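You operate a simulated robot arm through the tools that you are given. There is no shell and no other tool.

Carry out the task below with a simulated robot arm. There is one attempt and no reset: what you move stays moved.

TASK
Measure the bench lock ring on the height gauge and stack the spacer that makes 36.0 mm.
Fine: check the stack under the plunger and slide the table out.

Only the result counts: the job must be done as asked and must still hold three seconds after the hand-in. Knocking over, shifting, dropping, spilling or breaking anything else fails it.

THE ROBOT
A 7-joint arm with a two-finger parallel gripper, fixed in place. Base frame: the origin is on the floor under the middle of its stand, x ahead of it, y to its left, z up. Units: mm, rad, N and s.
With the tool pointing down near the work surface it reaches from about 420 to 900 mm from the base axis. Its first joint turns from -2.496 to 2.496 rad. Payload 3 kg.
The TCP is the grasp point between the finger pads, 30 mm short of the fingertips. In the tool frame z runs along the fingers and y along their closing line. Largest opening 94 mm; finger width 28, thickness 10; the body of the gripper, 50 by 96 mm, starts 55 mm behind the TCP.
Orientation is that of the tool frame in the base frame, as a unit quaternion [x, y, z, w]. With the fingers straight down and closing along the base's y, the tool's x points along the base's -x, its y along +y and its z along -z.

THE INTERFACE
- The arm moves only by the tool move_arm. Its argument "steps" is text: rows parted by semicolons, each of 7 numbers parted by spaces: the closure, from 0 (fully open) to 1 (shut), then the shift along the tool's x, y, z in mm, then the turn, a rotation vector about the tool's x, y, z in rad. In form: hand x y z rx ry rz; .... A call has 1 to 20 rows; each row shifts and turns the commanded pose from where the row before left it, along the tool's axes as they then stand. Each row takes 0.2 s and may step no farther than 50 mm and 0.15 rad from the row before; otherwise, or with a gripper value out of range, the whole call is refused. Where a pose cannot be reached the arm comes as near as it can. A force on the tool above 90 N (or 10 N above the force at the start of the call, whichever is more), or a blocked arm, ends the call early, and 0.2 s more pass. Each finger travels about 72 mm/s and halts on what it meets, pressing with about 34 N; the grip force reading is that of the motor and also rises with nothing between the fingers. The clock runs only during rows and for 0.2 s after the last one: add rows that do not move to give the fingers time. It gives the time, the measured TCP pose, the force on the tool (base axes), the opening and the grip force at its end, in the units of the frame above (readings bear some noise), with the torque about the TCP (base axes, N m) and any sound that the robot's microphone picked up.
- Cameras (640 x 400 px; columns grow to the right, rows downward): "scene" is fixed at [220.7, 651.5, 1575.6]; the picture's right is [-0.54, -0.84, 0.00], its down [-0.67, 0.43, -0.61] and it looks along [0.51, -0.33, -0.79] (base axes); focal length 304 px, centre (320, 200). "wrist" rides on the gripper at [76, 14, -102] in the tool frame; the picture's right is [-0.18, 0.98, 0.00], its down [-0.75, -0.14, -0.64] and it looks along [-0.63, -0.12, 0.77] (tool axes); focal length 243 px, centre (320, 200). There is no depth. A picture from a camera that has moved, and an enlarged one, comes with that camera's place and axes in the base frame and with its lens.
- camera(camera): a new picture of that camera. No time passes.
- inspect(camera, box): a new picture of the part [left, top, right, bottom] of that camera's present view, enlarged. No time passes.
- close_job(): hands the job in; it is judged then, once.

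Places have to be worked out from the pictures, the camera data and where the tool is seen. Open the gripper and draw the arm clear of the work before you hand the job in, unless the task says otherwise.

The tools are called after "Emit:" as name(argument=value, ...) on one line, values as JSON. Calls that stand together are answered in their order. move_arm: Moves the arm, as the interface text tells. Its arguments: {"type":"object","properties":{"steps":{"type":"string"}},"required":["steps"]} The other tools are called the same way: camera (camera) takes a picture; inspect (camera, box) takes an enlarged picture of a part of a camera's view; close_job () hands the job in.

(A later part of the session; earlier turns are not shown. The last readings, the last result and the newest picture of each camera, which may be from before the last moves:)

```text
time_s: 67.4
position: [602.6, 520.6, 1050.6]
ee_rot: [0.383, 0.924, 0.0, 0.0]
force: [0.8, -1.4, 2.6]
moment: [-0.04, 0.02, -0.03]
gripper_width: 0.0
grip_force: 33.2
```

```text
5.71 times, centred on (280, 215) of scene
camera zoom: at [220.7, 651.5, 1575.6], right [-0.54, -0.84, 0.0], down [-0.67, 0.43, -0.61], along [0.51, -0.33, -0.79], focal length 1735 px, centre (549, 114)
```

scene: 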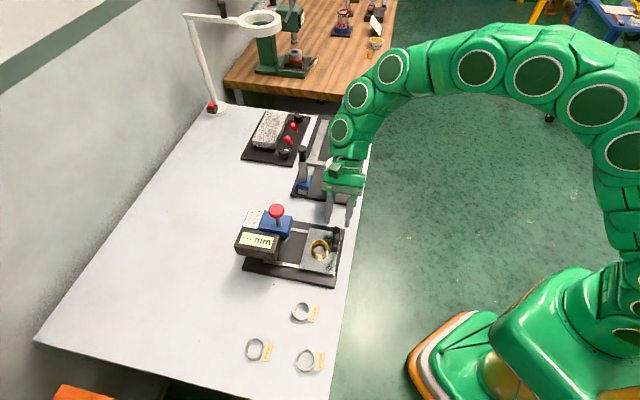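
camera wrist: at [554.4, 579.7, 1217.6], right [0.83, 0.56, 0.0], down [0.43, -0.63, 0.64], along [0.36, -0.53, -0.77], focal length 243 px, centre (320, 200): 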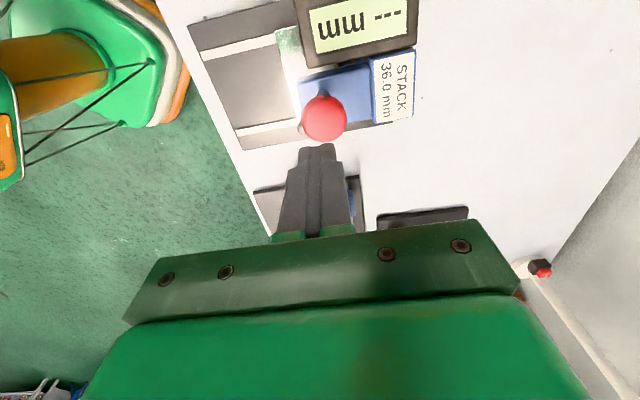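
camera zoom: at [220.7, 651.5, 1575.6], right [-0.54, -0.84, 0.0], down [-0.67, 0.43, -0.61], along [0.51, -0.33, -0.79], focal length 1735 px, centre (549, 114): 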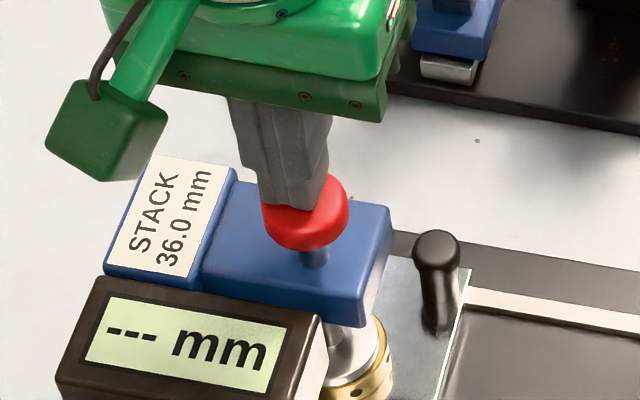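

Emit:
move_arm(steps="1 0 0 2 0 0 0; 1 0 0 2 0 0 0; 1 0 0 0 0 0 0")

Emit:
inspect(camera="scene", box=[230, 180, 330, 250])

```text
time_s: 68.2
position: [603.3, 521.7, 1046.9]
ee_rot: [0.382, 0.924, 0.0, 0.001]
force: [-0.7, 0.6, 2.9]
moment: [0.02, 0.02, -0.02]
gripper_width: 0.0
grip_force: 32.9
```

```text
5.71 times, centred on (280, 215) of scene
camera zoom: at [220.7, 651.5, 1575.6], right [-0.54, -0.84, 0.0], down [-0.67, 0.43, -0.61], along [0.51, -0.33, -0.79], focal length 1735 px, centre (549, 114)
```

zoom: 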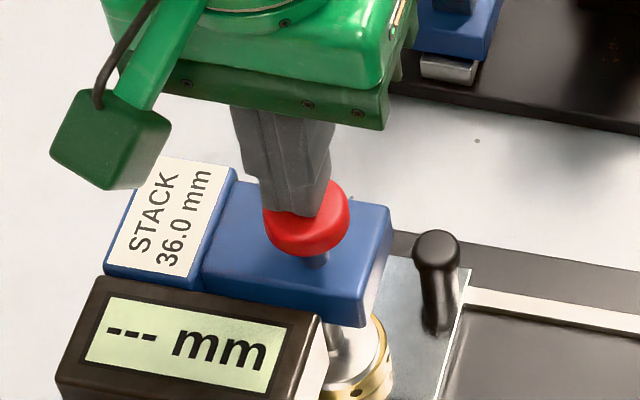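

Still free travel (3 N). Continuing in small rows.

Emit:
move_arm(steps="1 0 0 1.5 0 0 0; 1 0 0 1.5 0 0 0; 1 0 0 0 0 0 0")

Emit:
inspect(camera="scene", box=[230, 190, 310, 250])

```text
time_s: 69.0
position: [601.7, 522.7, 1043.8]
ee_rot: [0.382, 0.924, 0.0, 0.0]
force: [0.2, -2.5, 1.7]
moment: [-0.05, -0.02, 0.01]
gripper_width: 0.0
grip_force: 32.9
```

```text
6.67 times, centred on (270, 220) of scene
camera zoom: at [220.7, 651.5, 1575.6], right [-0.54, -0.84, 0.0], down [-0.67, 0.43, -0.61], along [0.51, -0.33, -0.79], focal length 2024 px, centre (653, 67)
```

zoom: 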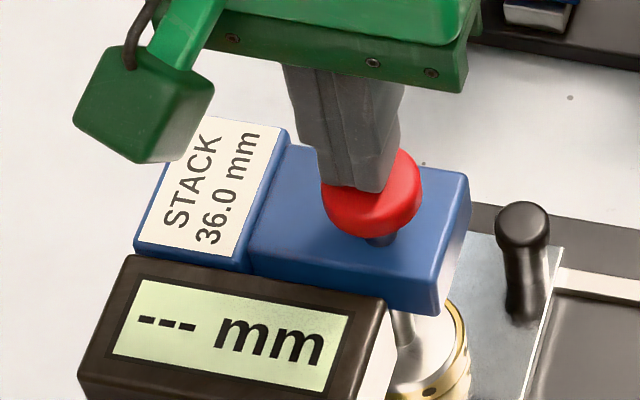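

Emit:
move_arm(steps="1 0 0 1 0 0 0; 1 0 0 1 0 0 0; 1 0 0 1 0 0 0; 1 0 0 0 0 0 0")

Emit:
inspect(camera="scene", box=[230, 190, 310, 250])

```text
time_s: 70.0
position: [600.9, 520.7, 1042.5]
ee_rot: [0.383, 0.924, 0.0, 0.001]
force: [-2.0, 1.5, 2.6]
moment: [0.06, 0.05, 0.03]
gripper_width: 0.0
grip_force: 32.6
```

```text
6.67 times, centred on (270, 220) of scene
camera zoom: at [220.7, 651.5, 1575.6], right [-0.54, -0.84, 0.0], down [-0.67, 0.43, -0.61], along [0.51, -0.33, -0.79], focal length 2024 px, centre (653, 67)
```

zoom: 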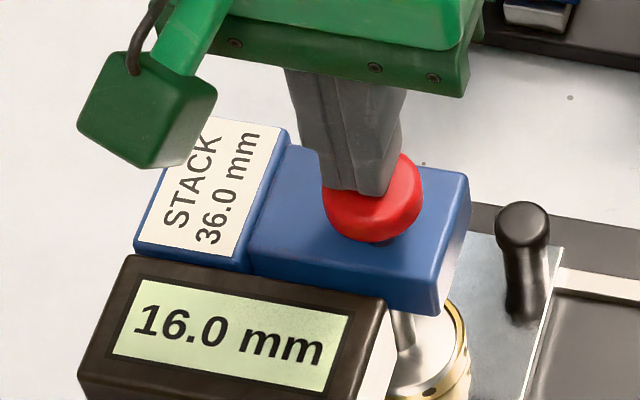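

The display now reads 16.0 mm. I'll press half a millimetre more to confirm that the reading is stable on firm contact.

Emit:
move_arm(steps="1 0 0 0.5 0 0 0; 1 0 0 0 0 0 0")

Emit:
inspect(camera="scene", box=[230, 190, 310, 250])

```text
time_s: 70.6
position: [601.5, 521.8, 1041.2]
ee_rot: [0.383, 0.924, 0.001, 0.0]
force: [-0.8, -1.4, 2.3]
moment: [-0.01, 0.02, 0.05]
gripper_width: 0.0
grip_force: 33.0
```

```text
6.67 times, centred on (270, 220) of scene
camera zoom: at [220.7, 651.5, 1575.6], right [-0.54, -0.84, 0.0], down [-0.67, 0.43, -0.61], along [0.51, -0.33, -0.79], focal length 2024 px, centre (653, 67)
```

zoom: 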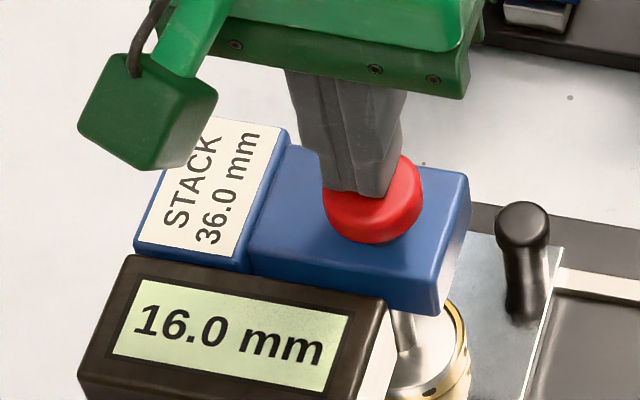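

Emit:
move_arm(steps="1 0 0 0.5 0 0 0; 1 0 0 0.5 0 0 0; 1 0 0 0 0 0 0")

Emit:
inspect(camera="scene", box=[230, 190, 310, 250])

```text
time_s: 71.4
position: [602.4, 521.8, 1040.2]
ee_rot: [0.384, 0.923, 0.0, 0.0]
force: [1.7, -0.6, 4.1]
moment: [-0.02, -0.05, -0.05]
gripper_width: 0.0
grip_force: 32.8
```

```text
6.67 times, centred on (270, 220) of scene
camera zoom: at [220.7, 651.5, 1575.6], right [-0.54, -0.84, 0.0], down [-0.67, 0.43, -0.61], along [0.51, -0.33, -0.79], focal length 2024 px, centre (653, 67)
```

zoom: 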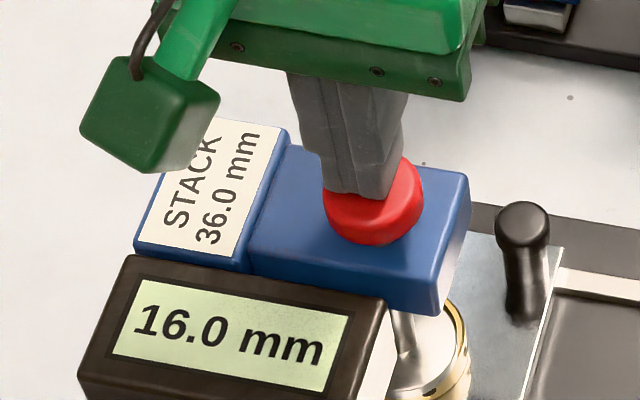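

The reading holds at 16.0 mm, so the spacer needed is 20.0 mm. I'll lift off the knob and see whether the plunger springs back up.

Emit:
move_arm(steps="1 0 0 -5 0 0 0; 1 0 0 -10 0 0 0; 1 0 0 -15 0 0 0; 1 0 0 -20 0 0 0; 1 0 0 -20 0 0 0; 1 0 0 0 0 0 0")

Emit:
inspect(camera="scene", box=[230, 180, 330, 260])

```text
time_s: 72.8
position: [602.8, 520.1, 1111.4]
ee_rot: [0.383, 0.924, 0.0, 0.0]
force: [-0.3, -0.9, 0.3]
moment: [0.05, 0.0, 0.0]
gripper_width: 0.2
grip_force: 33.0
```

```text
5.00 times, centred on (280, 220) of scene
camera zoom: at [220.7, 651.5, 1575.6], right [-0.54, -0.84, 0.0], down [-0.67, 0.43, -0.61], along [0.51, -0.33, -0.79], focal length 1518 px, centre (520, 100)
```

zoom: 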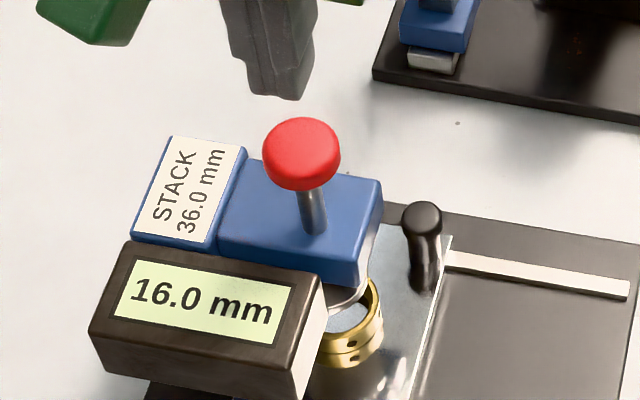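

The plunger is back up and the display holds 16.0 mm. Now I'll go back beside the handle, re-tilt the hand, and open the fingers for gripping the handle.

Emit:
move_arm(steps="1 -34.5 -8.7 0 0 0 0; 1 -34.5 -8.7 0 0 0 0; 0.6 -34.5 -8.7 0 0 0 0; 0.6 -34.5 -8.7 0 0 0 0; 0.6 0 0 25 0 0 0; 0.6 0 0 25 0 0 0; 0.6 0 0 0 0 0.14 0; 0.6 0 0 0 0 0.14 0; 0.6 0 0 0 0 0.14 0; 0.6 0 0 0 0 0.14 0; 0.6 0 0 0 0 0.14 0; 0.6 -15 0 17.8 0 0 0; 0.6 -15 0 17.8 0 0 0; 0.6 0 0 0 0 0 0")

Emit:
camera(camera="wrist")

```text
time_s: 75.8
position: [675.4, 398.5, 1012.5]
ee_rot: [0.36, 0.868, 0.132, -0.316]
force: [0.0, 0.0, -0.7]
moment: [0.02, -0.03, -0.02]
gripper_width: 37.3
grip_force: 0.1
```

```text
taken
camera wrist: at [690.9, 404.5, 1141.2], right [0.8, 0.6, -0.12], down [0.6, -0.8, 0.01], along [-0.09, -0.08, -0.99], focal length 243 px, centre (320, 200)
```

wrist: 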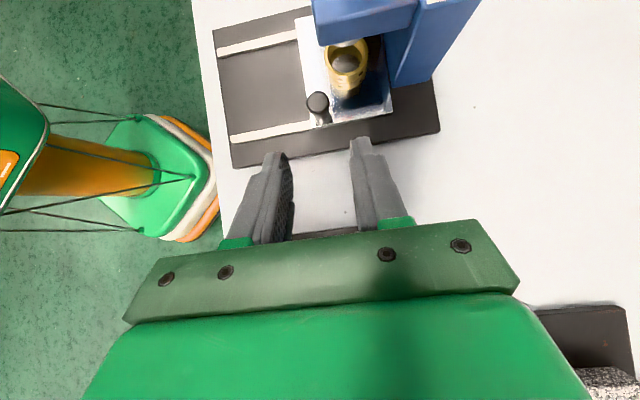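

I'm back at the same retreat pose. I'll advance along the fingers to straddle the handle again.

Emit:
move_arm(steps="0.6 0 -1.5 40 0 0 0; 0.6 0 0 40 0 0 0; 0.6 0 0 20 0 0 0; 0.6 0 0 0 0 0 0")

Emit:
camera(camera="wrist")

Emit:
inspect(camera="scene", box=[270, 190, 350, 250])

```text
time_s: 76.8
position: [626.3, 444.8, 937.2]
ee_rot: [0.361, 0.867, 0.132, -0.317]
force: [-0.5, 0.5, 0.2]
moment: [-0.04, 0.01, 0.0]
gripper_width: 37.4
grip_force: 0.0
```

```text
taken
camera wrist: at [642.4, 449.9, 1065.5], right [0.8, 0.59, -0.12], down [0.6, -0.8, 0.01], along [-0.09, -0.08, -0.99], focal length 243 px, centre (320, 200)
```

wrist: 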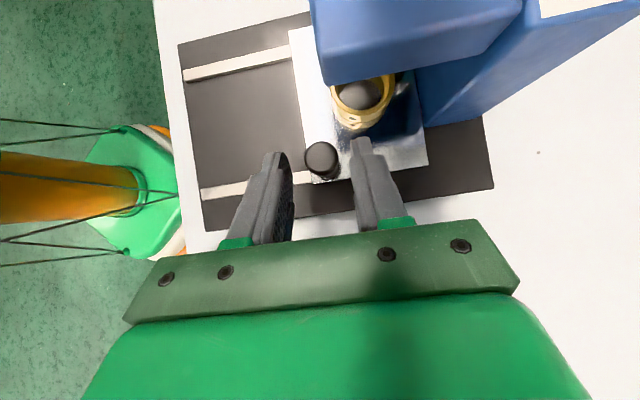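

```text
6.67 times, centred on (310, 220) of scene
camera zoom: at [220.7, 651.5, 1575.6], right [-0.54, -0.84, 0.0], down [-0.67, 0.43, -0.61], along [0.51, -0.33, -0.79], focal length 2024 px, centre (387, 67)
```

zoom: 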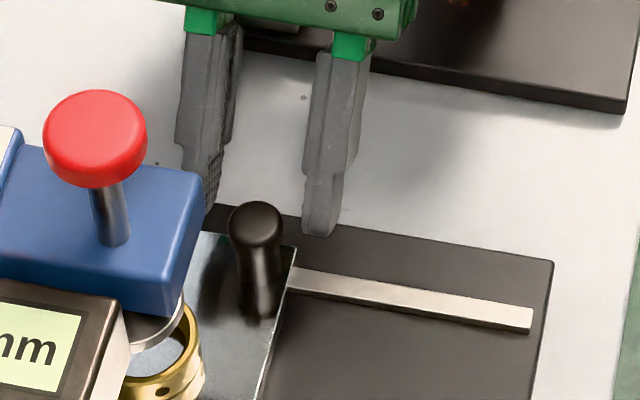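

Emit:
move_arm(steps="0.6 0 0 11 0 0 0; 0.6 0 0 10 0 0 0; 0.6 0 0 0 0 0 0")

Emit:
camera(camera="wrist")

Emit:
inspect(camera="scene", box=[270, 190, 350, 250])

```text
time_s: 77.6
position: [616.1, 453.2, 920.5]
ee_rot: [0.36, 0.868, 0.131, -0.317]
force: [0.0, 0.3, -0.6]
moment: [0.0, 0.02, 0.0]
gripper_width: 37.7
grip_force: 0.0
```

```text
taken
camera wrist: at [632.6, 459.3, 1048.8], right [0.8, 0.59, -0.12], down [0.6, -0.8, 0.01], along [-0.09, -0.08, -0.99], focal length 243 px, centre (320, 200)
```

wrist: 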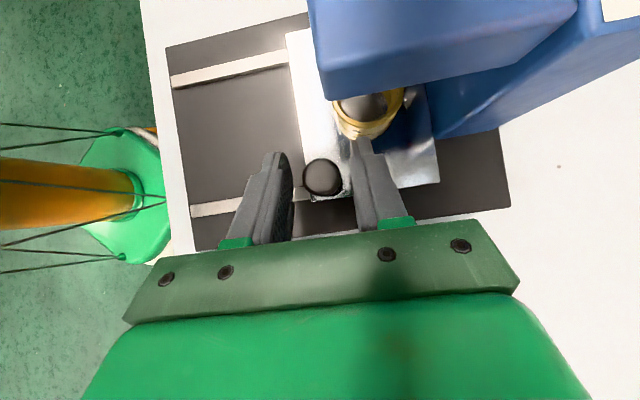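

```text
6.67 times, centred on (310, 220) of scene
camera zoom: at [220.7, 651.5, 1575.6], right [-0.54, -0.84, 0.0], down [-0.67, 0.43, -0.61], along [0.51, -0.33, -0.79], focal length 2024 px, centre (387, 67)
```

zoom: 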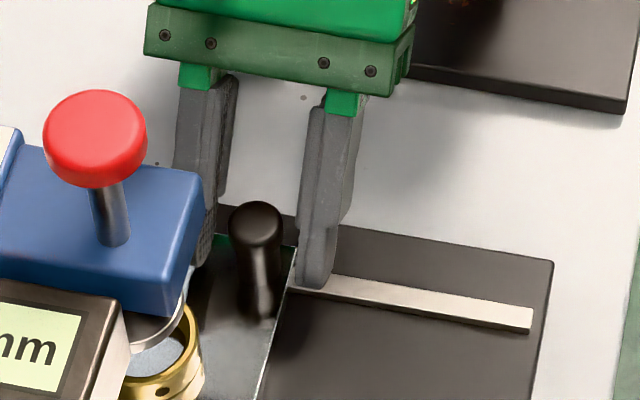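

The handle is between the fingers as before. Closing on it.

Emit:
move_arm(steps="0.75 0 0 2 0 0 0; 1 0 0 0 0 0 0; 1 0 0 0 0 0 0; 1 0 0 0 0 0 0")

Emit:
camera(camera="wrist")

```text
time_s: 78.6
position: [616.4, 454.2, 919.3]
ee_rot: [0.359, 0.868, 0.132, -0.316]
force: [4.7, -0.7, 7.7]
moment: [-0.25, 0.15, -0.08]
gripper_width: 21.4
grip_force: 34.0
```

```text
taken
camera wrist: at [632.1, 459.5, 1047.4], right [0.8, 0.59, -0.12], down [0.6, -0.8, 0.01], along [-0.09, -0.08, -0.99], focal length 243 px, centre (320, 200)
```

wrist: 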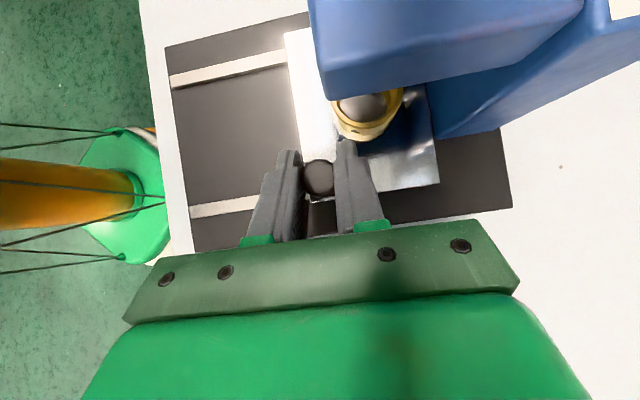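

Handle held. Pulling the table out gently, 45 mm first.

Emit:
move_arm(steps="1 0 -2 0 0 0 0; 1 0 -4 0 0 0 0; 1 0 -5 0 0 0 0; 1 0 -5 0 0 0 0; 1 0 -5 0 0 0 0; 1 0 -5 0 0 0 0; 1 0 -5 0 0 0 0; 1 0 -5 0 0 0 0; 1 0 -5 0 0 0 0; 1 0 -4 0 0 0 0; 1 0 0 0 0 0 0")

Emit:
inspect(camera="scene", box=[220, 190, 360, 290])

```text
time_s: 81.0
position: [586.0, 422.1, 919.3]
ee_rot: [0.359, 0.869, 0.13, -0.316]
force: [-1.8, 3.7, 14.5]
moment: [-0.3, 0.17, -0.05]
gripper_width: 21.5
grip_force: 34.1
```

```text
4.00 times, centred on (290, 240) of scene
camera zoom: at [220.7, 651.5, 1575.6], right [-0.54, -0.84, 0.0], down [-0.67, 0.43, -0.61], along [0.51, -0.33, -0.79], focal length 1215 px, centre (440, 40)
```

zoom: 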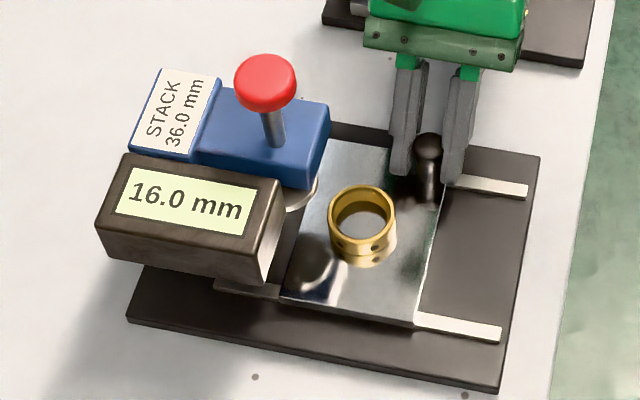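

All is moving smoothly; the ring rides upright. I'll pull out the remaining ~48 mm.

Emit:
move_arm(steps="1 0 -5 0 0 0 0; 1 0 -5 0 0 0 0; 1 0 -5 0 0 0 0; 1 0 -5 0 0 0 0; 1 0 -5 0 0 0 0; 1 0 -5 0 0 0 0; 1 0 -5 0 0 0 0; 1 0 -5 0 0 0 0; 1 0 -4 0 0 0 0; 1 0 -3 0 0 0 0; 1 0 0 0 0 0 0")

Emit:
inspect(camera="scene", box=[220, 190, 360, 290])

```text
time_s: 83.4
position: [552.4, 388.6, 919.0]
ee_rot: [0.36, 0.868, 0.131, -0.316]
force: [3.2, -7.7, 8.4]
moment: [-0.89, -0.21, 0.03]
gripper_width: 21.6
grip_force: 33.9
```

```text
4.00 times, centred on (290, 240) of scene
camera zoom: at [220.7, 651.5, 1575.6], right [-0.54, -0.84, 0.0], down [-0.67, 0.43, -0.61], along [0.51, -0.33, -0.79], focal length 1215 px, centre (440, 40)
```

zoom: 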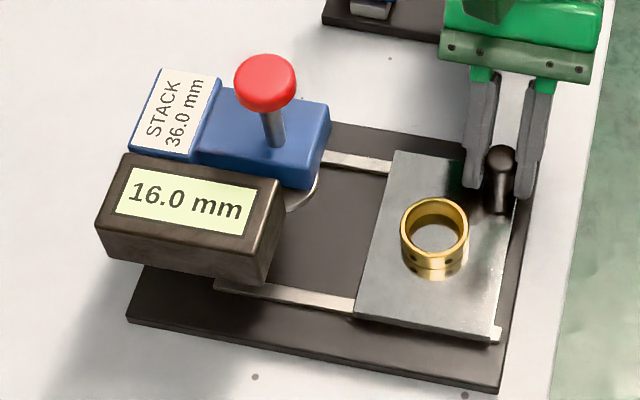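

Emit:
move_arm(steps="1 0 -1.5 0 0 0 0; 1 0 -1.5 0 0 0 0; 1 0 0 0 0 0 0")

Emit:
inspect(camera="scene", box=[220, 190, 360, 290])

```text
time_s: 84.2
position: [550.6, 387.0, 918.1]
ee_rot: [0.359, 0.868, 0.131, -0.316]
force: [13.2, 2.9, -0.9]
moment: [-0.43, -0.17, -0.13]
gripper_width: 21.9
grip_force: 34.5
```

```text
4.00 times, centred on (290, 240) of scene
camera zoom: at [220.7, 651.5, 1575.6], right [-0.54, -0.84, 0.0], down [-0.67, 0.43, -0.61], along [0.51, -0.33, -0.79], focal length 1215 px, centre (440, 40)
```

zoom: 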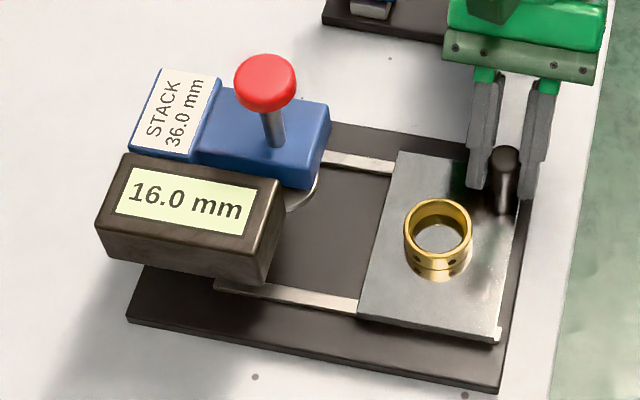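

The table is at its outer stop. I'll release the handle, retreat along the fingers, and straighten the hand.

Emit:
move_arm(steps="0.7 0 0 0 0 0 0; 0.6 0 0 0 0 0 0; 0.6 0 0 0 0 0 0; 0.6 0 0 -15 0 0 0; 0.6 0 0 -40 0 0 0; 0.6 0 0 -45 0 0 0; 0.6 0 0 0 0 -0.14 0; 0.6 0 0 0 0 -0.14 0; 0.4 0 0 0 0 -0.14 0; 0.2 0 0 0 0 -0.14 0; 0 0 0 0 0 -0.14 0; 0 0 0 -25 0 0 0; 0 0 0 0 0 0 0")

Emit:
inspect(camera="scene", box=[220, 190, 360, 290])

```text
time_s: 87.0
position: [597.4, 341.0, 1022.0]
ee_rot: [0.383, 0.924, 0.0, 0.0]
force: [0.8, -0.5, 0.3]
moment: [0.0, 0.0, -0.01]
gripper_width: 94.1
grip_force: 0.1
```

```text
4.00 times, centred on (290, 240) of scene
camera zoom: at [220.7, 651.5, 1575.6], right [-0.54, -0.84, 0.0], down [-0.67, 0.43, -0.61], along [0.51, -0.33, -0.79], focal length 1215 px, centre (440, 40)
```

zoom: 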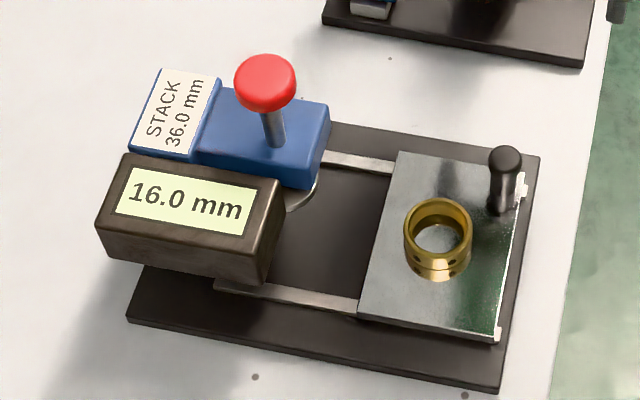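

Ring and gauge are in place. I'll travel across at this height to the spacers' side and turn to the closing-across orientation.

Emit:
move_arm(steps="0 47 0 0 0 0 0; 0 47 0 0 0 0 0; 0 47 0 0 0 0 0; 0 47 0 0 0 0 0; 0 47 0 0 0 0 0; 0 47 0 0 0 0 0; 0 0 0 0 0 0 -0.131; 0 0 0 0 0 0 -0.131; 0 0 0 0 0 0 -0.131; 0 0 0 0 0 0 -0.131; 0 0 0 0 0 0 -0.131; 0 0 0 0 0 0 -0.131; 0 0 0 0 0 0 -0.131; 0 0 0 0 0 0 -0.131; 0 0 0 0 0 0 -0.131; 0 0 0 0 0 0 -0.131; 0 0 0 0 0 0 -0.131; 0 0 0 0 0 0 -0.130; 0 0 40 0 0 0 0; 0 0 40 0 0 0 0")

Emit:
camera(camera="wrist")

Emit:
inspect(camera="wrist", box=[220, 0, 440, 160])

```text
time_s: 91.2
position: [339.7, 596.6, 1021.1]
ee_rot: [-0.384, 0.923, 0.0, 0.0]
force: [-0.7, -0.6, -0.2]
moment: [0.0, -0.01, -0.02]
gripper_width: 94.1
grip_force: 0.0
```

```text
taken
camera wrist: at [275.8, 554.1, 1124.6], right [-0.57, 0.82, 0.0], down [0.63, 0.43, 0.64], along [0.53, 0.36, -0.77], focal length 243 px, centre (320, 200)
```

wrist: 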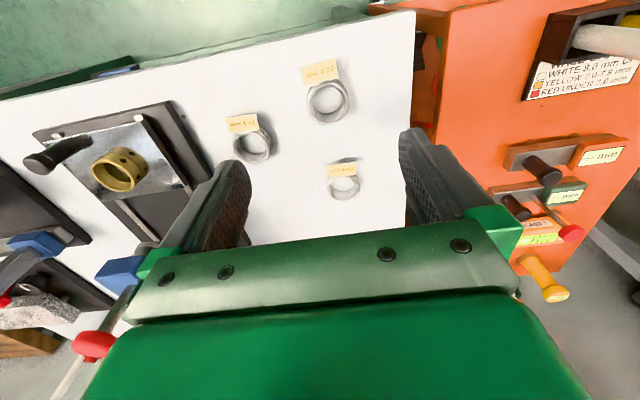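

```text
2.50 times, centred on (330, 80) of wrist
camera zoom: at [275.8, 554.1, 1124.6], right [-0.57, 0.82, 0.0], down [0.63, 0.43, 0.64], along [0.53, 0.36, -0.77], focal length 606 px, centre (295, 500)
```

zoom: 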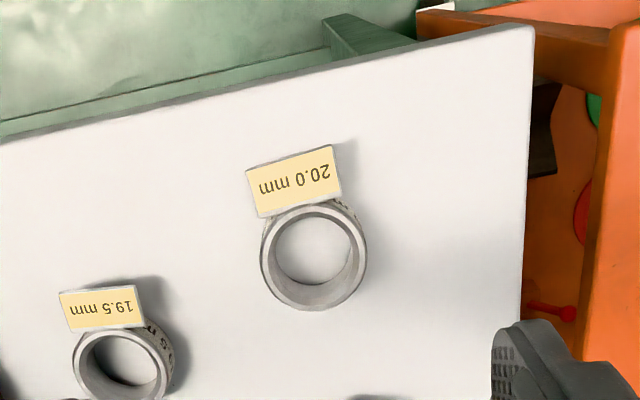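

I can see the 20.0 mm spacer at about (340,608) with its tag on the outer side. I'll move over it, descend to z≈965, and look closely at how the tag sits.

Emit:
move_arm(steps="0 -8 7.5 20 0 0 0; 0 0 0 20 0 0 0; 0 0 0 15 0 0 0; 0 0 0 0 0 0 0")

Emit:
inspect(camera="wrist", box=[240, 40, 420, 200])

Emit:
inspect(camera="scene", box=[270, 330, 340, 390])

```text
time_s: 92.2
position: [340.3, 608.6, 964.6]
ee_rot: [-0.383, 0.924, 0.0, 0.0]
force: [-0.1, -0.4, 0.0]
moment: [0.0, -0.02, 0.02]
gripper_width: 94.2
grip_force: 0.0
```

```text
2.50 times, centred on (330, 120) of wrist
camera zoom: at [277.3, 565.3, 1068.4], right [-0.57, 0.82, 0.0], down [0.63, 0.43, 0.64], along [0.53, 0.36, -0.77], focal length 606 px, centre (295, 400)
```

zoom: 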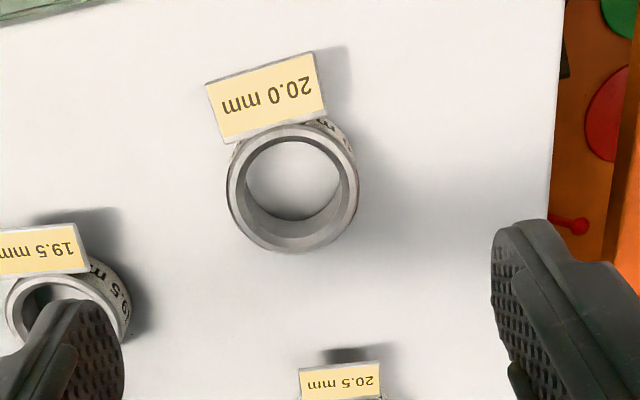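

```text
6.67 times, centred on (305, 360) of scene
camera zoom: at [220.7, 651.5, 1575.6], right [-0.54, -0.84, 0.0], down [-0.67, 0.43, -0.61], along [0.51, -0.33, -0.79], focal length 2024 px, centre (420, -867)
```

zoom: 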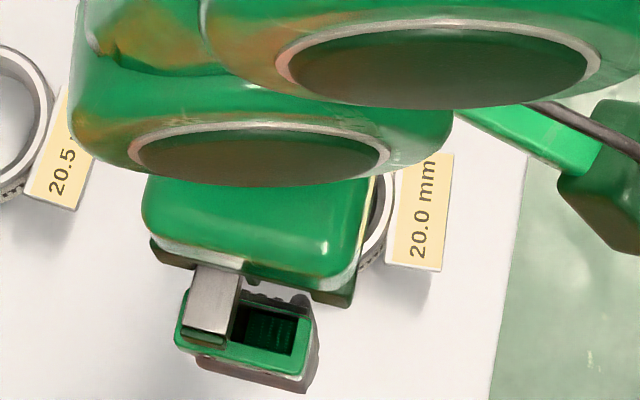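

The tag hangs off the spacer's outer side, clear of where my fingers go. I'll descend over the 20.0 mm spacer with tips about 6 mm above the bench.

Emit:
move_arm(steps="0 1.5 0 20 0 0 0; 0 0 0 20 0 0 0; 0 0 0 20 0 0 0; 0 0 0 10 0 0 0; 0 0 0 0 0 0 0")

Emit:
inspect(camera="wrist", box=[220, 80, 440, 220])

```text
time_s: 93.4
position: [337.1, 606.4, 895.5]
ee_rot: [-0.382, 0.924, 0.0, 0.0]
force: [0.3, -0.8, -0.9]
moment: [-0.01, -0.02, 0.0]
gripper_width: 93.9
grip_force: 0.0
```

```text
2.86 times, centred on (330, 150) of wrist
camera zoom: at [273.5, 564.2, 998.2], right [-0.57, 0.82, 0.0], down [0.63, 0.43, 0.64], along [0.53, 0.36, -0.77], focal length 693 px, centre (291, 343)
```

zoom: 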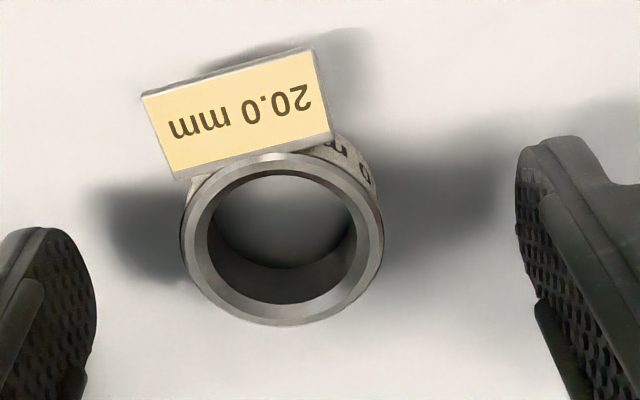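

Spacer centre is ~2 mm inward and 1 mm across from the TCP. Correcting, lowering 9 mm, then closing.

Emit:
move_arm(steps="0 -1.5 -0.8 5 0 0 0; 0 0 0 4 0 0 0; 0.4 0 0 0 0 0 0; 0.7 0 0 0 0 0 0; 1 0 0 0 0 0 0; 1 0 0 0 0 0 0; 1 0 0 0 0 0 0; 1 0 0 0 0 0 0")

Emit:
inspect(camera="wrist", box=[220, 80, 440, 220])

```text
time_s: 95.2
position: [338.4, 608.2, 886.7]
ee_rot: [-0.383, 0.924, 0.0, 0.0]
force: [0.3, -0.2, 1.9]
moment: [-0.03, 0.02, 0.02]
gripper_width: 42.6
grip_force: 34.0
```

```text
2.86 times, centred on (330, 150) of wrist
camera zoom: at [275.4, 565.4, 989.4], right [-0.57, 0.82, 0.0], down [0.63, 0.43, 0.64], along [0.53, 0.36, -0.77], focal length 693 px, centre (291, 343)
```

zoom: 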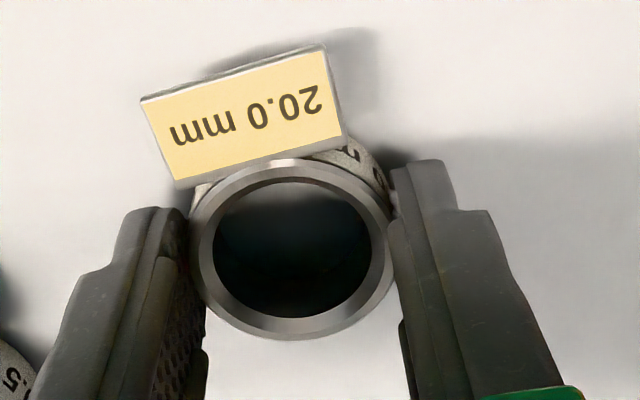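

The spacer is held at 42.6 mm. I'll lift 30 mm and see whether the tag comes along with it.

Emit:
move_arm(steps="1 0 0 -5 0 0 0; 1 0 0 -10 0 0 0; 1 0 0 -15 0 0 0; 1 0 0 0 0 0 0")

Emit:
camera(camera="wrist")

Emit:
inspect(camera="wrist", box=[220, 80, 440, 220])

```text
time_s: 96.2
position: [340.5, 608.0, 918.3]
ee_rot: [-0.383, 0.924, 0.0, 0.0]
force: [-0.4, 0.3, -0.3]
moment: [-0.03, 0.01, -0.01]
gripper_width: 42.2
grip_force: 34.2
```

```text
taken
camera wrist: at [276.9, 565.2, 1020.7], right [-0.57, 0.82, 0.0], down [0.63, 0.43, 0.64], along [0.53, 0.36, -0.77], focal length 243 px, centre (320, 200)
```

wrist: 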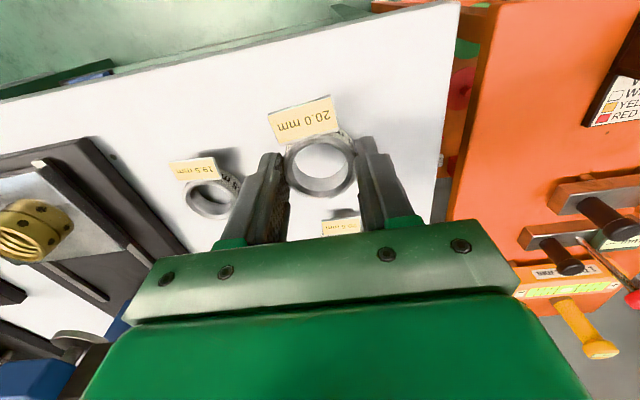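

```text
2.86 times, centred on (330, 150) of wrist
camera zoom: at [276.9, 565.2, 1020.7], right [-0.57, 0.82, 0.0], down [0.63, 0.43, 0.64], along [0.53, 0.36, -0.77], focal length 693 px, centre (291, 343)
```

zoom: 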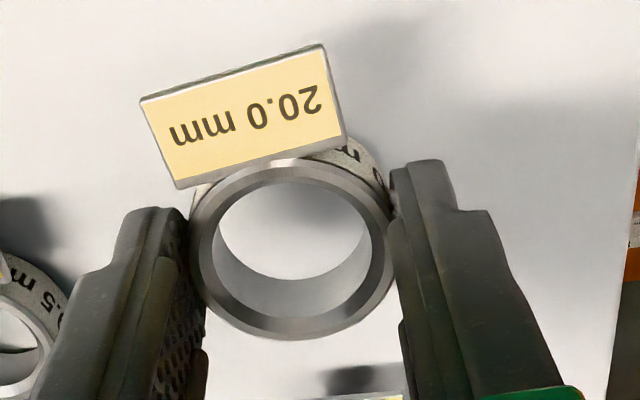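

The tag is fixed to the spacer and comes along. I'll lift to z≈975 and carry it across to above the brass ring.

Emit:
move_arm(steps="1 0 0 -28 0 0 0; 1 0 0 -28 0 0 0; 1 -4 -41 0 0 0 0; 1 -4 -42 0 0 0 0; 1 -4 -42 0 0 0 0; 1 -4 -42 0 0 0 0; 1 -4 -42 0 0 0 0; 1 -4 -41 0 0 0 0; 1 0 0 0 0 0 0; 1 0 0 0 0 0 0")

Emit:
camera(camera="wrist")

Emit:
inspect(camera="wrist", box=[220, 40, 420, 200])

Emit:
inspect(camera="scene", box=[220, 190, 360, 290])

```text
time_s: 98.4
position: [533.1, 449.9, 972.4]
ee_rot: [-0.383, 0.924, 0.0, 0.0]
force: [0.0, 0.2, -0.5]
moment: [-0.01, -0.03, -0.01]
gripper_width: 42.1
grip_force: 34.3
```

```text
taken
camera wrist: at [469.8, 406.3, 1076.0], right [-0.57, 0.82, 0.0], down [0.63, 0.43, 0.64], along [0.53, 0.36, -0.77], focal length 243 px, centre (320, 200)
```

wrist: 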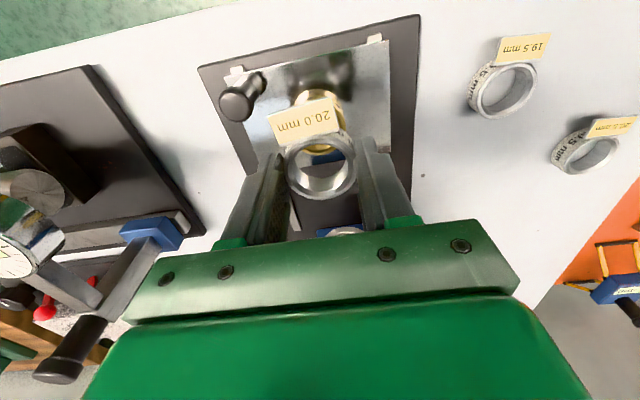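

```text
2.50 times, centred on (320, 120) of wrist
camera zoom: at [469.8, 406.3, 1076.0], right [-0.57, 0.82, 0.0], down [0.63, 0.43, 0.64], along [0.53, 0.36, -0.77], focal length 606 px, centre (320, 400)
```

zoom: 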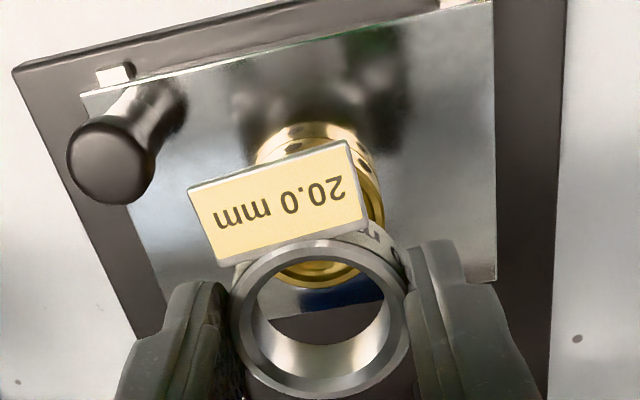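

```text
4.00 times, centred on (290, 240) of scene
camera zoom: at [220.7, 651.5, 1575.6], right [-0.54, -0.84, 0.0], down [-0.67, 0.43, -0.61], along [0.51, -0.33, -0.79], focal length 1215 px, centre (440, 40)
```

zoom: 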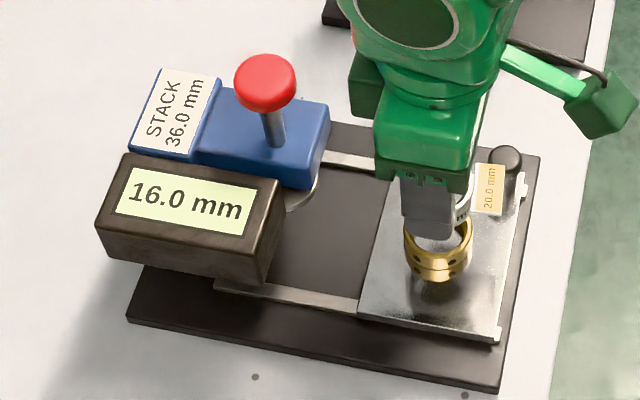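

The spacer hangs above the ring. I'll shift slightly (1.2 mm across, 1.5 mm inward) and lower to about 8 mm above the ring to compare their outlines.

Emit:
move_arm(steps="1 -1.5 -1.2 10 0 0 0; 1 0 0 10 0 0 0; 1 0 0 10 0 0 0; 1 0 0 0 0 0 0")

Emit:
inspect(camera="wrist", box=[240, 80, 400, 200])

Emit:
inspect(camera="scene", box=[290, 215, 350, 265])

```text
time_s: 99.4
position: [535.6, 448.9, 943.4]
ee_rot: [-0.383, 0.924, 0.0, 0.0]
force: [-0.7, -0.9, -0.7]
moment: [0.03, -0.02, 0.01]
gripper_width: 42.3
grip_force: 34.1
```

```text
3.33 times, centred on (320, 140) of wrist
camera zoom: at [471.7, 406.2, 1046.5], right [-0.57, 0.82, 0.0], down [0.63, 0.43, 0.64], along [0.53, 0.36, -0.77], focal length 809 px, centre (320, 400)
```

zoom: 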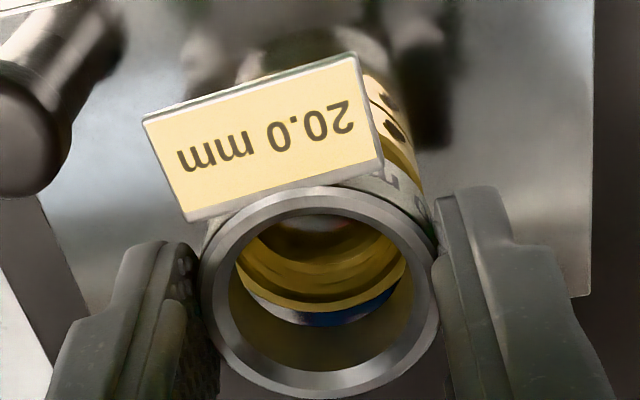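

```text
8.00 times, centred on (320, 240) of scene
camera zoom: at [220.7, 651.5, 1575.6], right [-0.54, -0.84, 0.0], down [-0.67, 0.43, -0.61], along [0.51, -0.33, -0.79], focal length 2429 px, centre (320, -120)
```

zoom: 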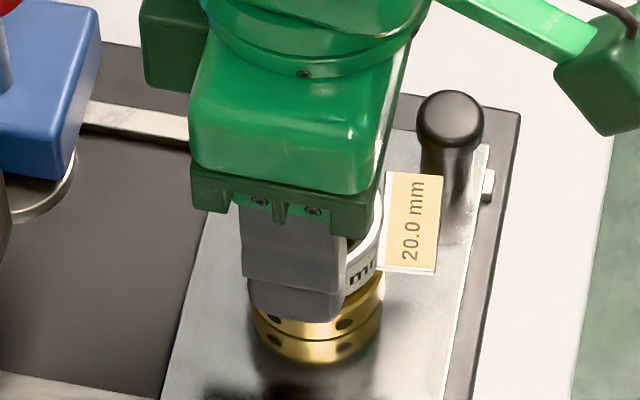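

From both views the spacer is aligned across and about 1 mm too far inward. I'll correct that and lower 7 mm.

Emit:
move_arm(steps="1 0.9 0 3 0 0 0; 1 0 0 2 0 0 0; 1 0 0 2 0 0 0; 1 0 0 0 0 0 0")

Emit:
inspect(camera="wrist", box=[240, 80, 400, 200])

Emit:
inspect(camera="scene", box=[290, 225, 340, 265])

```text
time_s: 100.4
position: [535.9, 446.4, 935.9]
ee_rot: [-0.382, 0.924, 0.0, 0.0]
force: [-1.1, -0.2, -0.1]
moment: [-0.01, 0.02, 0.0]
gripper_width: 42.5
grip_force: 33.5
```

```text
3.33 times, centred on (320, 140) of wrist
camera zoom: at [471.4, 404.9, 1039.2], right [-0.57, 0.82, 0.0], down [0.63, 0.43, 0.64], along [0.53, 0.36, -0.77], focal length 809 px, centre (320, 400)
```

zoom: 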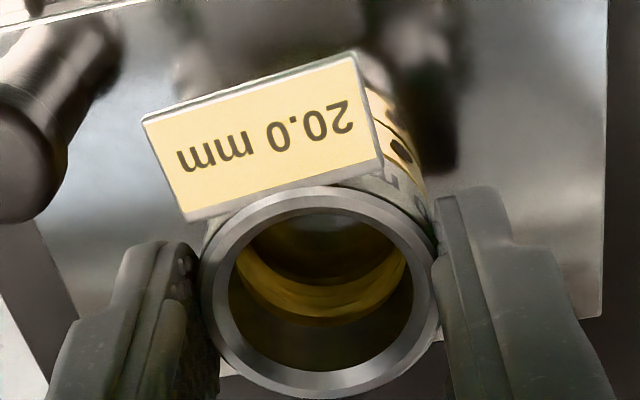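

```text
10.00 times, centred on (315, 245) of scene
camera zoom: at [220.7, 651.5, 1575.6], right [-0.54, -0.84, 0.0], down [-0.67, 0.43, -0.61], along [0.51, -0.33, -0.79], focal length 3036 px, centre (370, -250)
```

zoom: 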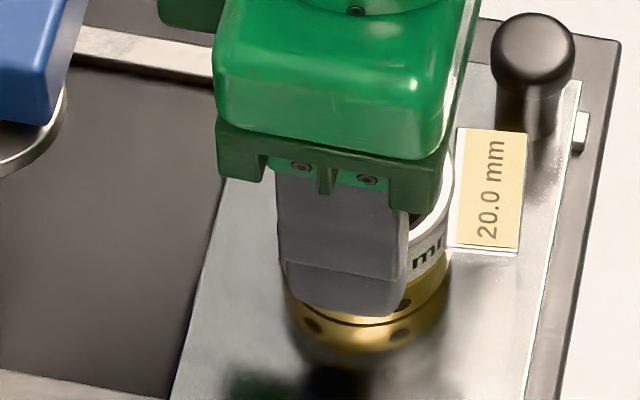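

Outlines agree in both views. Lowering in half-millimetre rows until contact.

Emit:
move_arm(steps="1 0 0 0.5 0 0 0; 1 0 0 0.5 0 0 0; 1 0 0 0.5 0 0 0; 1 0 0 0 0 0 0")

Emit:
inspect(camera="scene", box=[300, 235, 340, 265])

```text
time_s: 101.4
position: [536.5, 447.5, 934.3]
ee_rot: [-0.383, 0.924, 0.0, 0.0]
force: [-0.1, 1.0, -0.3]
moment: [0.01, 0.04, -0.04]
gripper_width: 42.0
grip_force: 34.0
```

```text
13.33 times, centred on (320, 250) of scene
camera zoom: at [220.7, 651.5, 1575.6], right [-0.54, -0.84, 0.0], down [-0.67, 0.43, -0.61], along [0.51, -0.33, -0.79], focal length 4049 px, centre (320, -467)
```

zoom: 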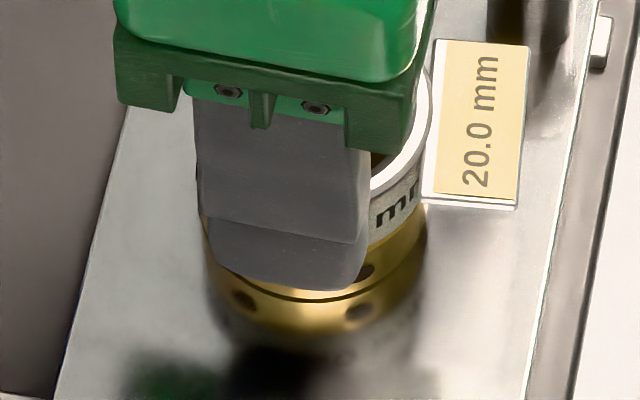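

Emit:
move_arm(steps="1 0 0 0.5 0 0 0; 1 0 0 0 0 0 0")

```text
time_s: 102.0
position: [535.7, 447.5, 933.8]
ee_rot: [-0.382, 0.924, 0.001, 0.0]
force: [-2.1, 0.1, 12.0]
moment: [-0.08, 0.18, -0.05]
gripper_width: 42.2
grip_force: 33.9
```

Contact (12 N) exactly at the predicted height. One alignment check before I release.

Emit:
inspect(camera="wrist", box=[260, 80, 380, 200])

Emit:
inspect(camera="scene", box=[300, 235, 340, 265])

```text
3.33 times, centred on (320, 140) of wrist
camera zoom: at [472.1, 404.5, 1037.4], right [-0.57, 0.82, 0.0], down [0.63, 0.43, 0.64], along [0.53, 0.36, -0.77], focal length 809 px, centre (320, 400)
```

zoom: 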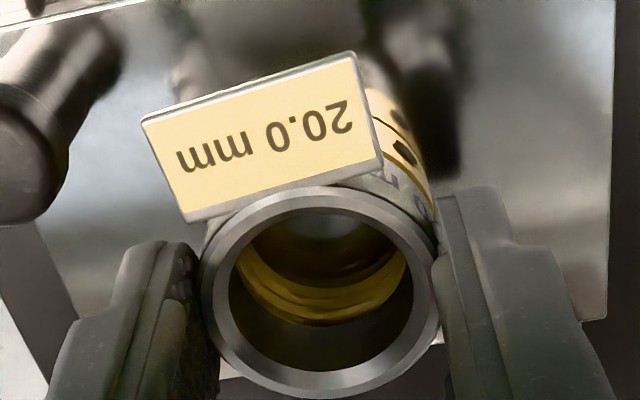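

```text
13.33 times, centred on (320, 250) of scene
camera zoom: at [220.7, 651.5, 1575.6], right [-0.54, -0.84, 0.0], down [-0.67, 0.43, -0.61], along [0.51, -0.33, -0.79], focal length 4049 px, centre (320, -467)
```

zoom: 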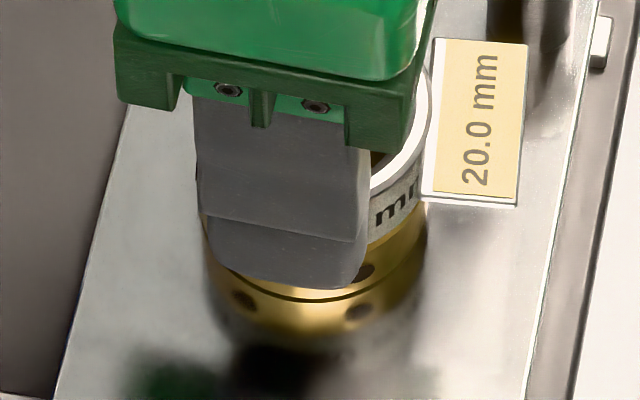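

The bore shows the brass ring concentric below. I'll release gently and rise straight up.

Emit:
move_arm(steps="0.52 0 0 0 0 0 0; 0.42 0 0 0 0 0 0; 0.42 0 0 0 0 0 0; 0.42 0 0 0 0 0 0")

Emit:
inspect(camera="wrist", box=[260, 80, 380, 200])

```text
time_s: 103.0
position: [536.4, 446.7, 934.4]
ee_rot: [-0.383, 0.924, -0.001, 0.0]
force: [0.0, 0.5, -0.5]
moment: [0.01, -0.04, 0.02]
gripper_width: 54.5
grip_force: 0.0
```

```text
3.33 times, centred on (320, 140) of wrist
camera zoom: at [472.2, 404.4, 1037.0], right [-0.57, 0.82, 0.0], down [0.63, 0.43, 0.64], along [0.53, 0.36, -0.77], focal length 809 px, centre (320, 400)
```

zoom: 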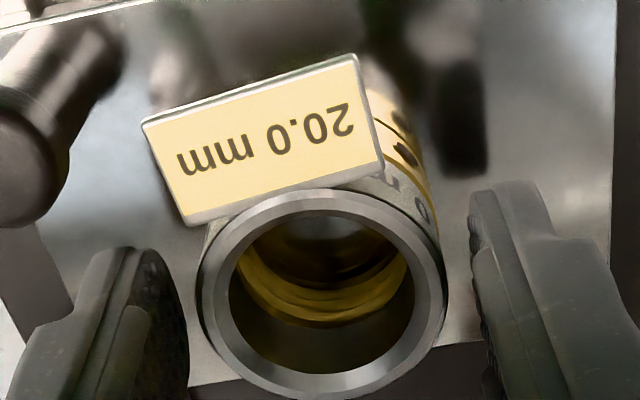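

The spacer sits squarely on the ring. I'll rise, turn to the handle orientation, and go beside the handle.

Emit:
move_arm(steps="0.42 0 0 -15 0 0 0; 0.42 0 0 -20 0 0 0; 0.42 0 0 -20 0 0 0; 0.6 0 0 0 0 0 0.131; 0.6 0 0 0 0 0 0.131; 0.6 0 0 0 0 0 0.131; 0.6 0 0 0 0 0 0.131; 0.6 0 0 0 0 0 0.131; 0.6 0 0 0 0 0 0.131; 0.6 0 0 0 0 0 0.131; 0.6 0 0 0 0 0 0.131; 0.6 0 0 0 0 0 0.131; 0.6 0 0 0 0 0 0.131; 0.6 0 0 0 0 0 0.131; 0.6 0 0 0 0 0 0.130; 0.6 -27.5 -16 0 0 0 0; 0.6 -27.5 -16 0 0 0 0; 0.6 0 0 0 0 0 0")

Emit:
inspect(camera="scene", box=[280, 210, 360, 270])

Emit:
camera(camera="wrist")

```text
time_s: 106.8
position: [551.1, 388.3, 987.2]
ee_rot: [0.383, 0.924, 0.0, 0.0]
force: [0.1, -0.4, 0.4]
moment: [0.02, 0.02, 0.0]
gripper_width: 37.6
grip_force: 0.0
```

```text
6.67 times, centred on (320, 240) of scene
camera zoom: at [220.7, 651.5, 1575.6], right [-0.54, -0.84, 0.0], down [-0.67, 0.43, -0.61], along [0.51, -0.33, -0.79], focal length 2024 px, centre (320, -67)
```

zoom: 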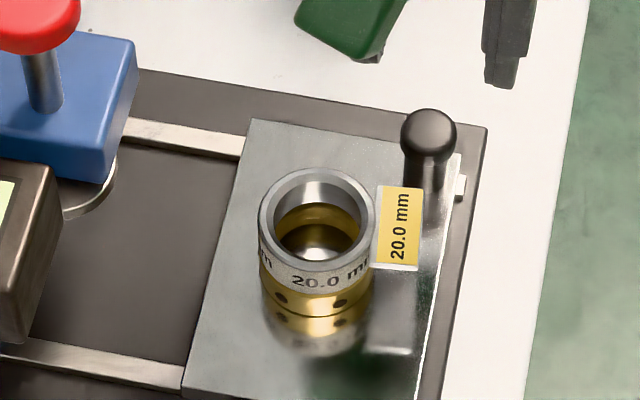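

```text
taken
camera wrist: at [507.5, 451.6, 1090.0], right [0.83, 0.56, 0.0], down [0.43, -0.63, 0.64], along [0.36, -0.53, -0.77], focal length 243 px, centre (320, 200)
```

wrist: 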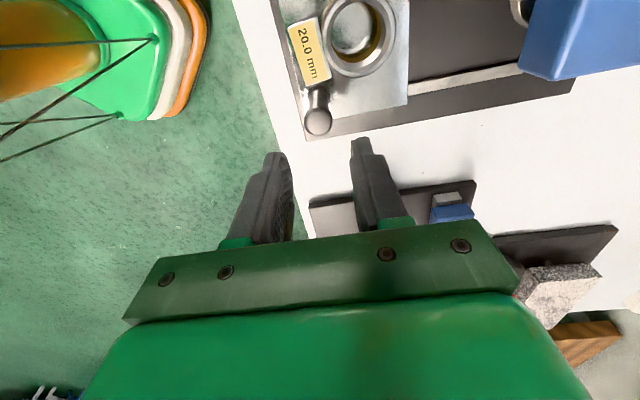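

The stack (16.0 + 20.0) is neat. The tag's near edge is close to the handle, so I'll grip with slightly less reach this time. Tilting the hand now.

Emit:
move_arm(steps="0.6 -4 -1.5 0 0 0 0; 0.6 0 0 0 0 0.14 0; 0.6 0 0 0 0 0.14 0; 0.6 0 0 0 0 0.14 0; 0.6 0 0 0 0 0.14 0; 0.6 0 0 0 0 0.14 0; 0.6 0 0 0 0 0 0")

Emit:
camera(camera="wrist")

Emit:
inspect(camera="wrist", box=[260, 60, 440, 220])

```text
time_s: 108.4
position: [551.4, 383.3, 988.7]
ee_rot: [0.36, 0.867, 0.132, -0.318]
force: [-0.3, -0.1, -0.3]
moment: [0.01, -0.01, -0.01]
gripper_width: 37.4
grip_force: 0.1
```

```text
taken
camera wrist: at [568.9, 387.7, 1116.1], right [0.79, 0.6, -0.12], down [0.6, -0.8, 0.0], along [-0.09, -0.07, -0.99], focal length 243 px, centre (320, 200)
```

wrist: 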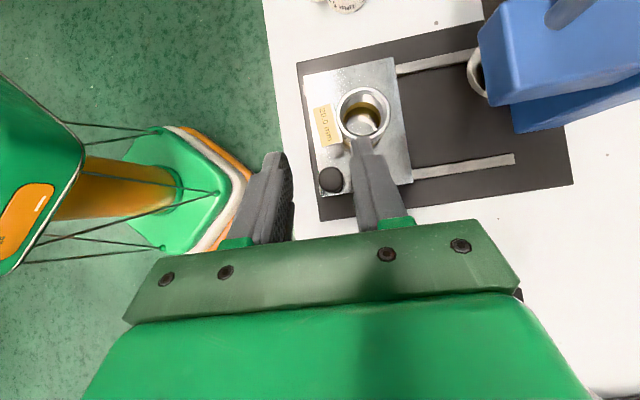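

```text
2.50 times, centred on (350, 140) of wrist
camera zoom: at [568.9, 387.7, 1116.1], right [0.79, 0.6, -0.12], down [0.6, -0.8, 0.0], along [-0.09, -0.07, -0.99], focal length 606 px, centre (245, 350)
```

zoom: 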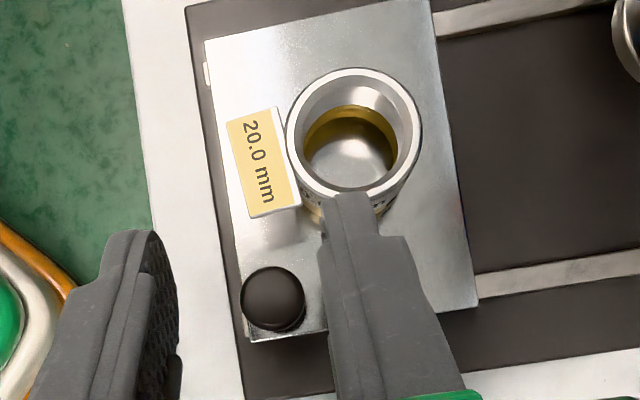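

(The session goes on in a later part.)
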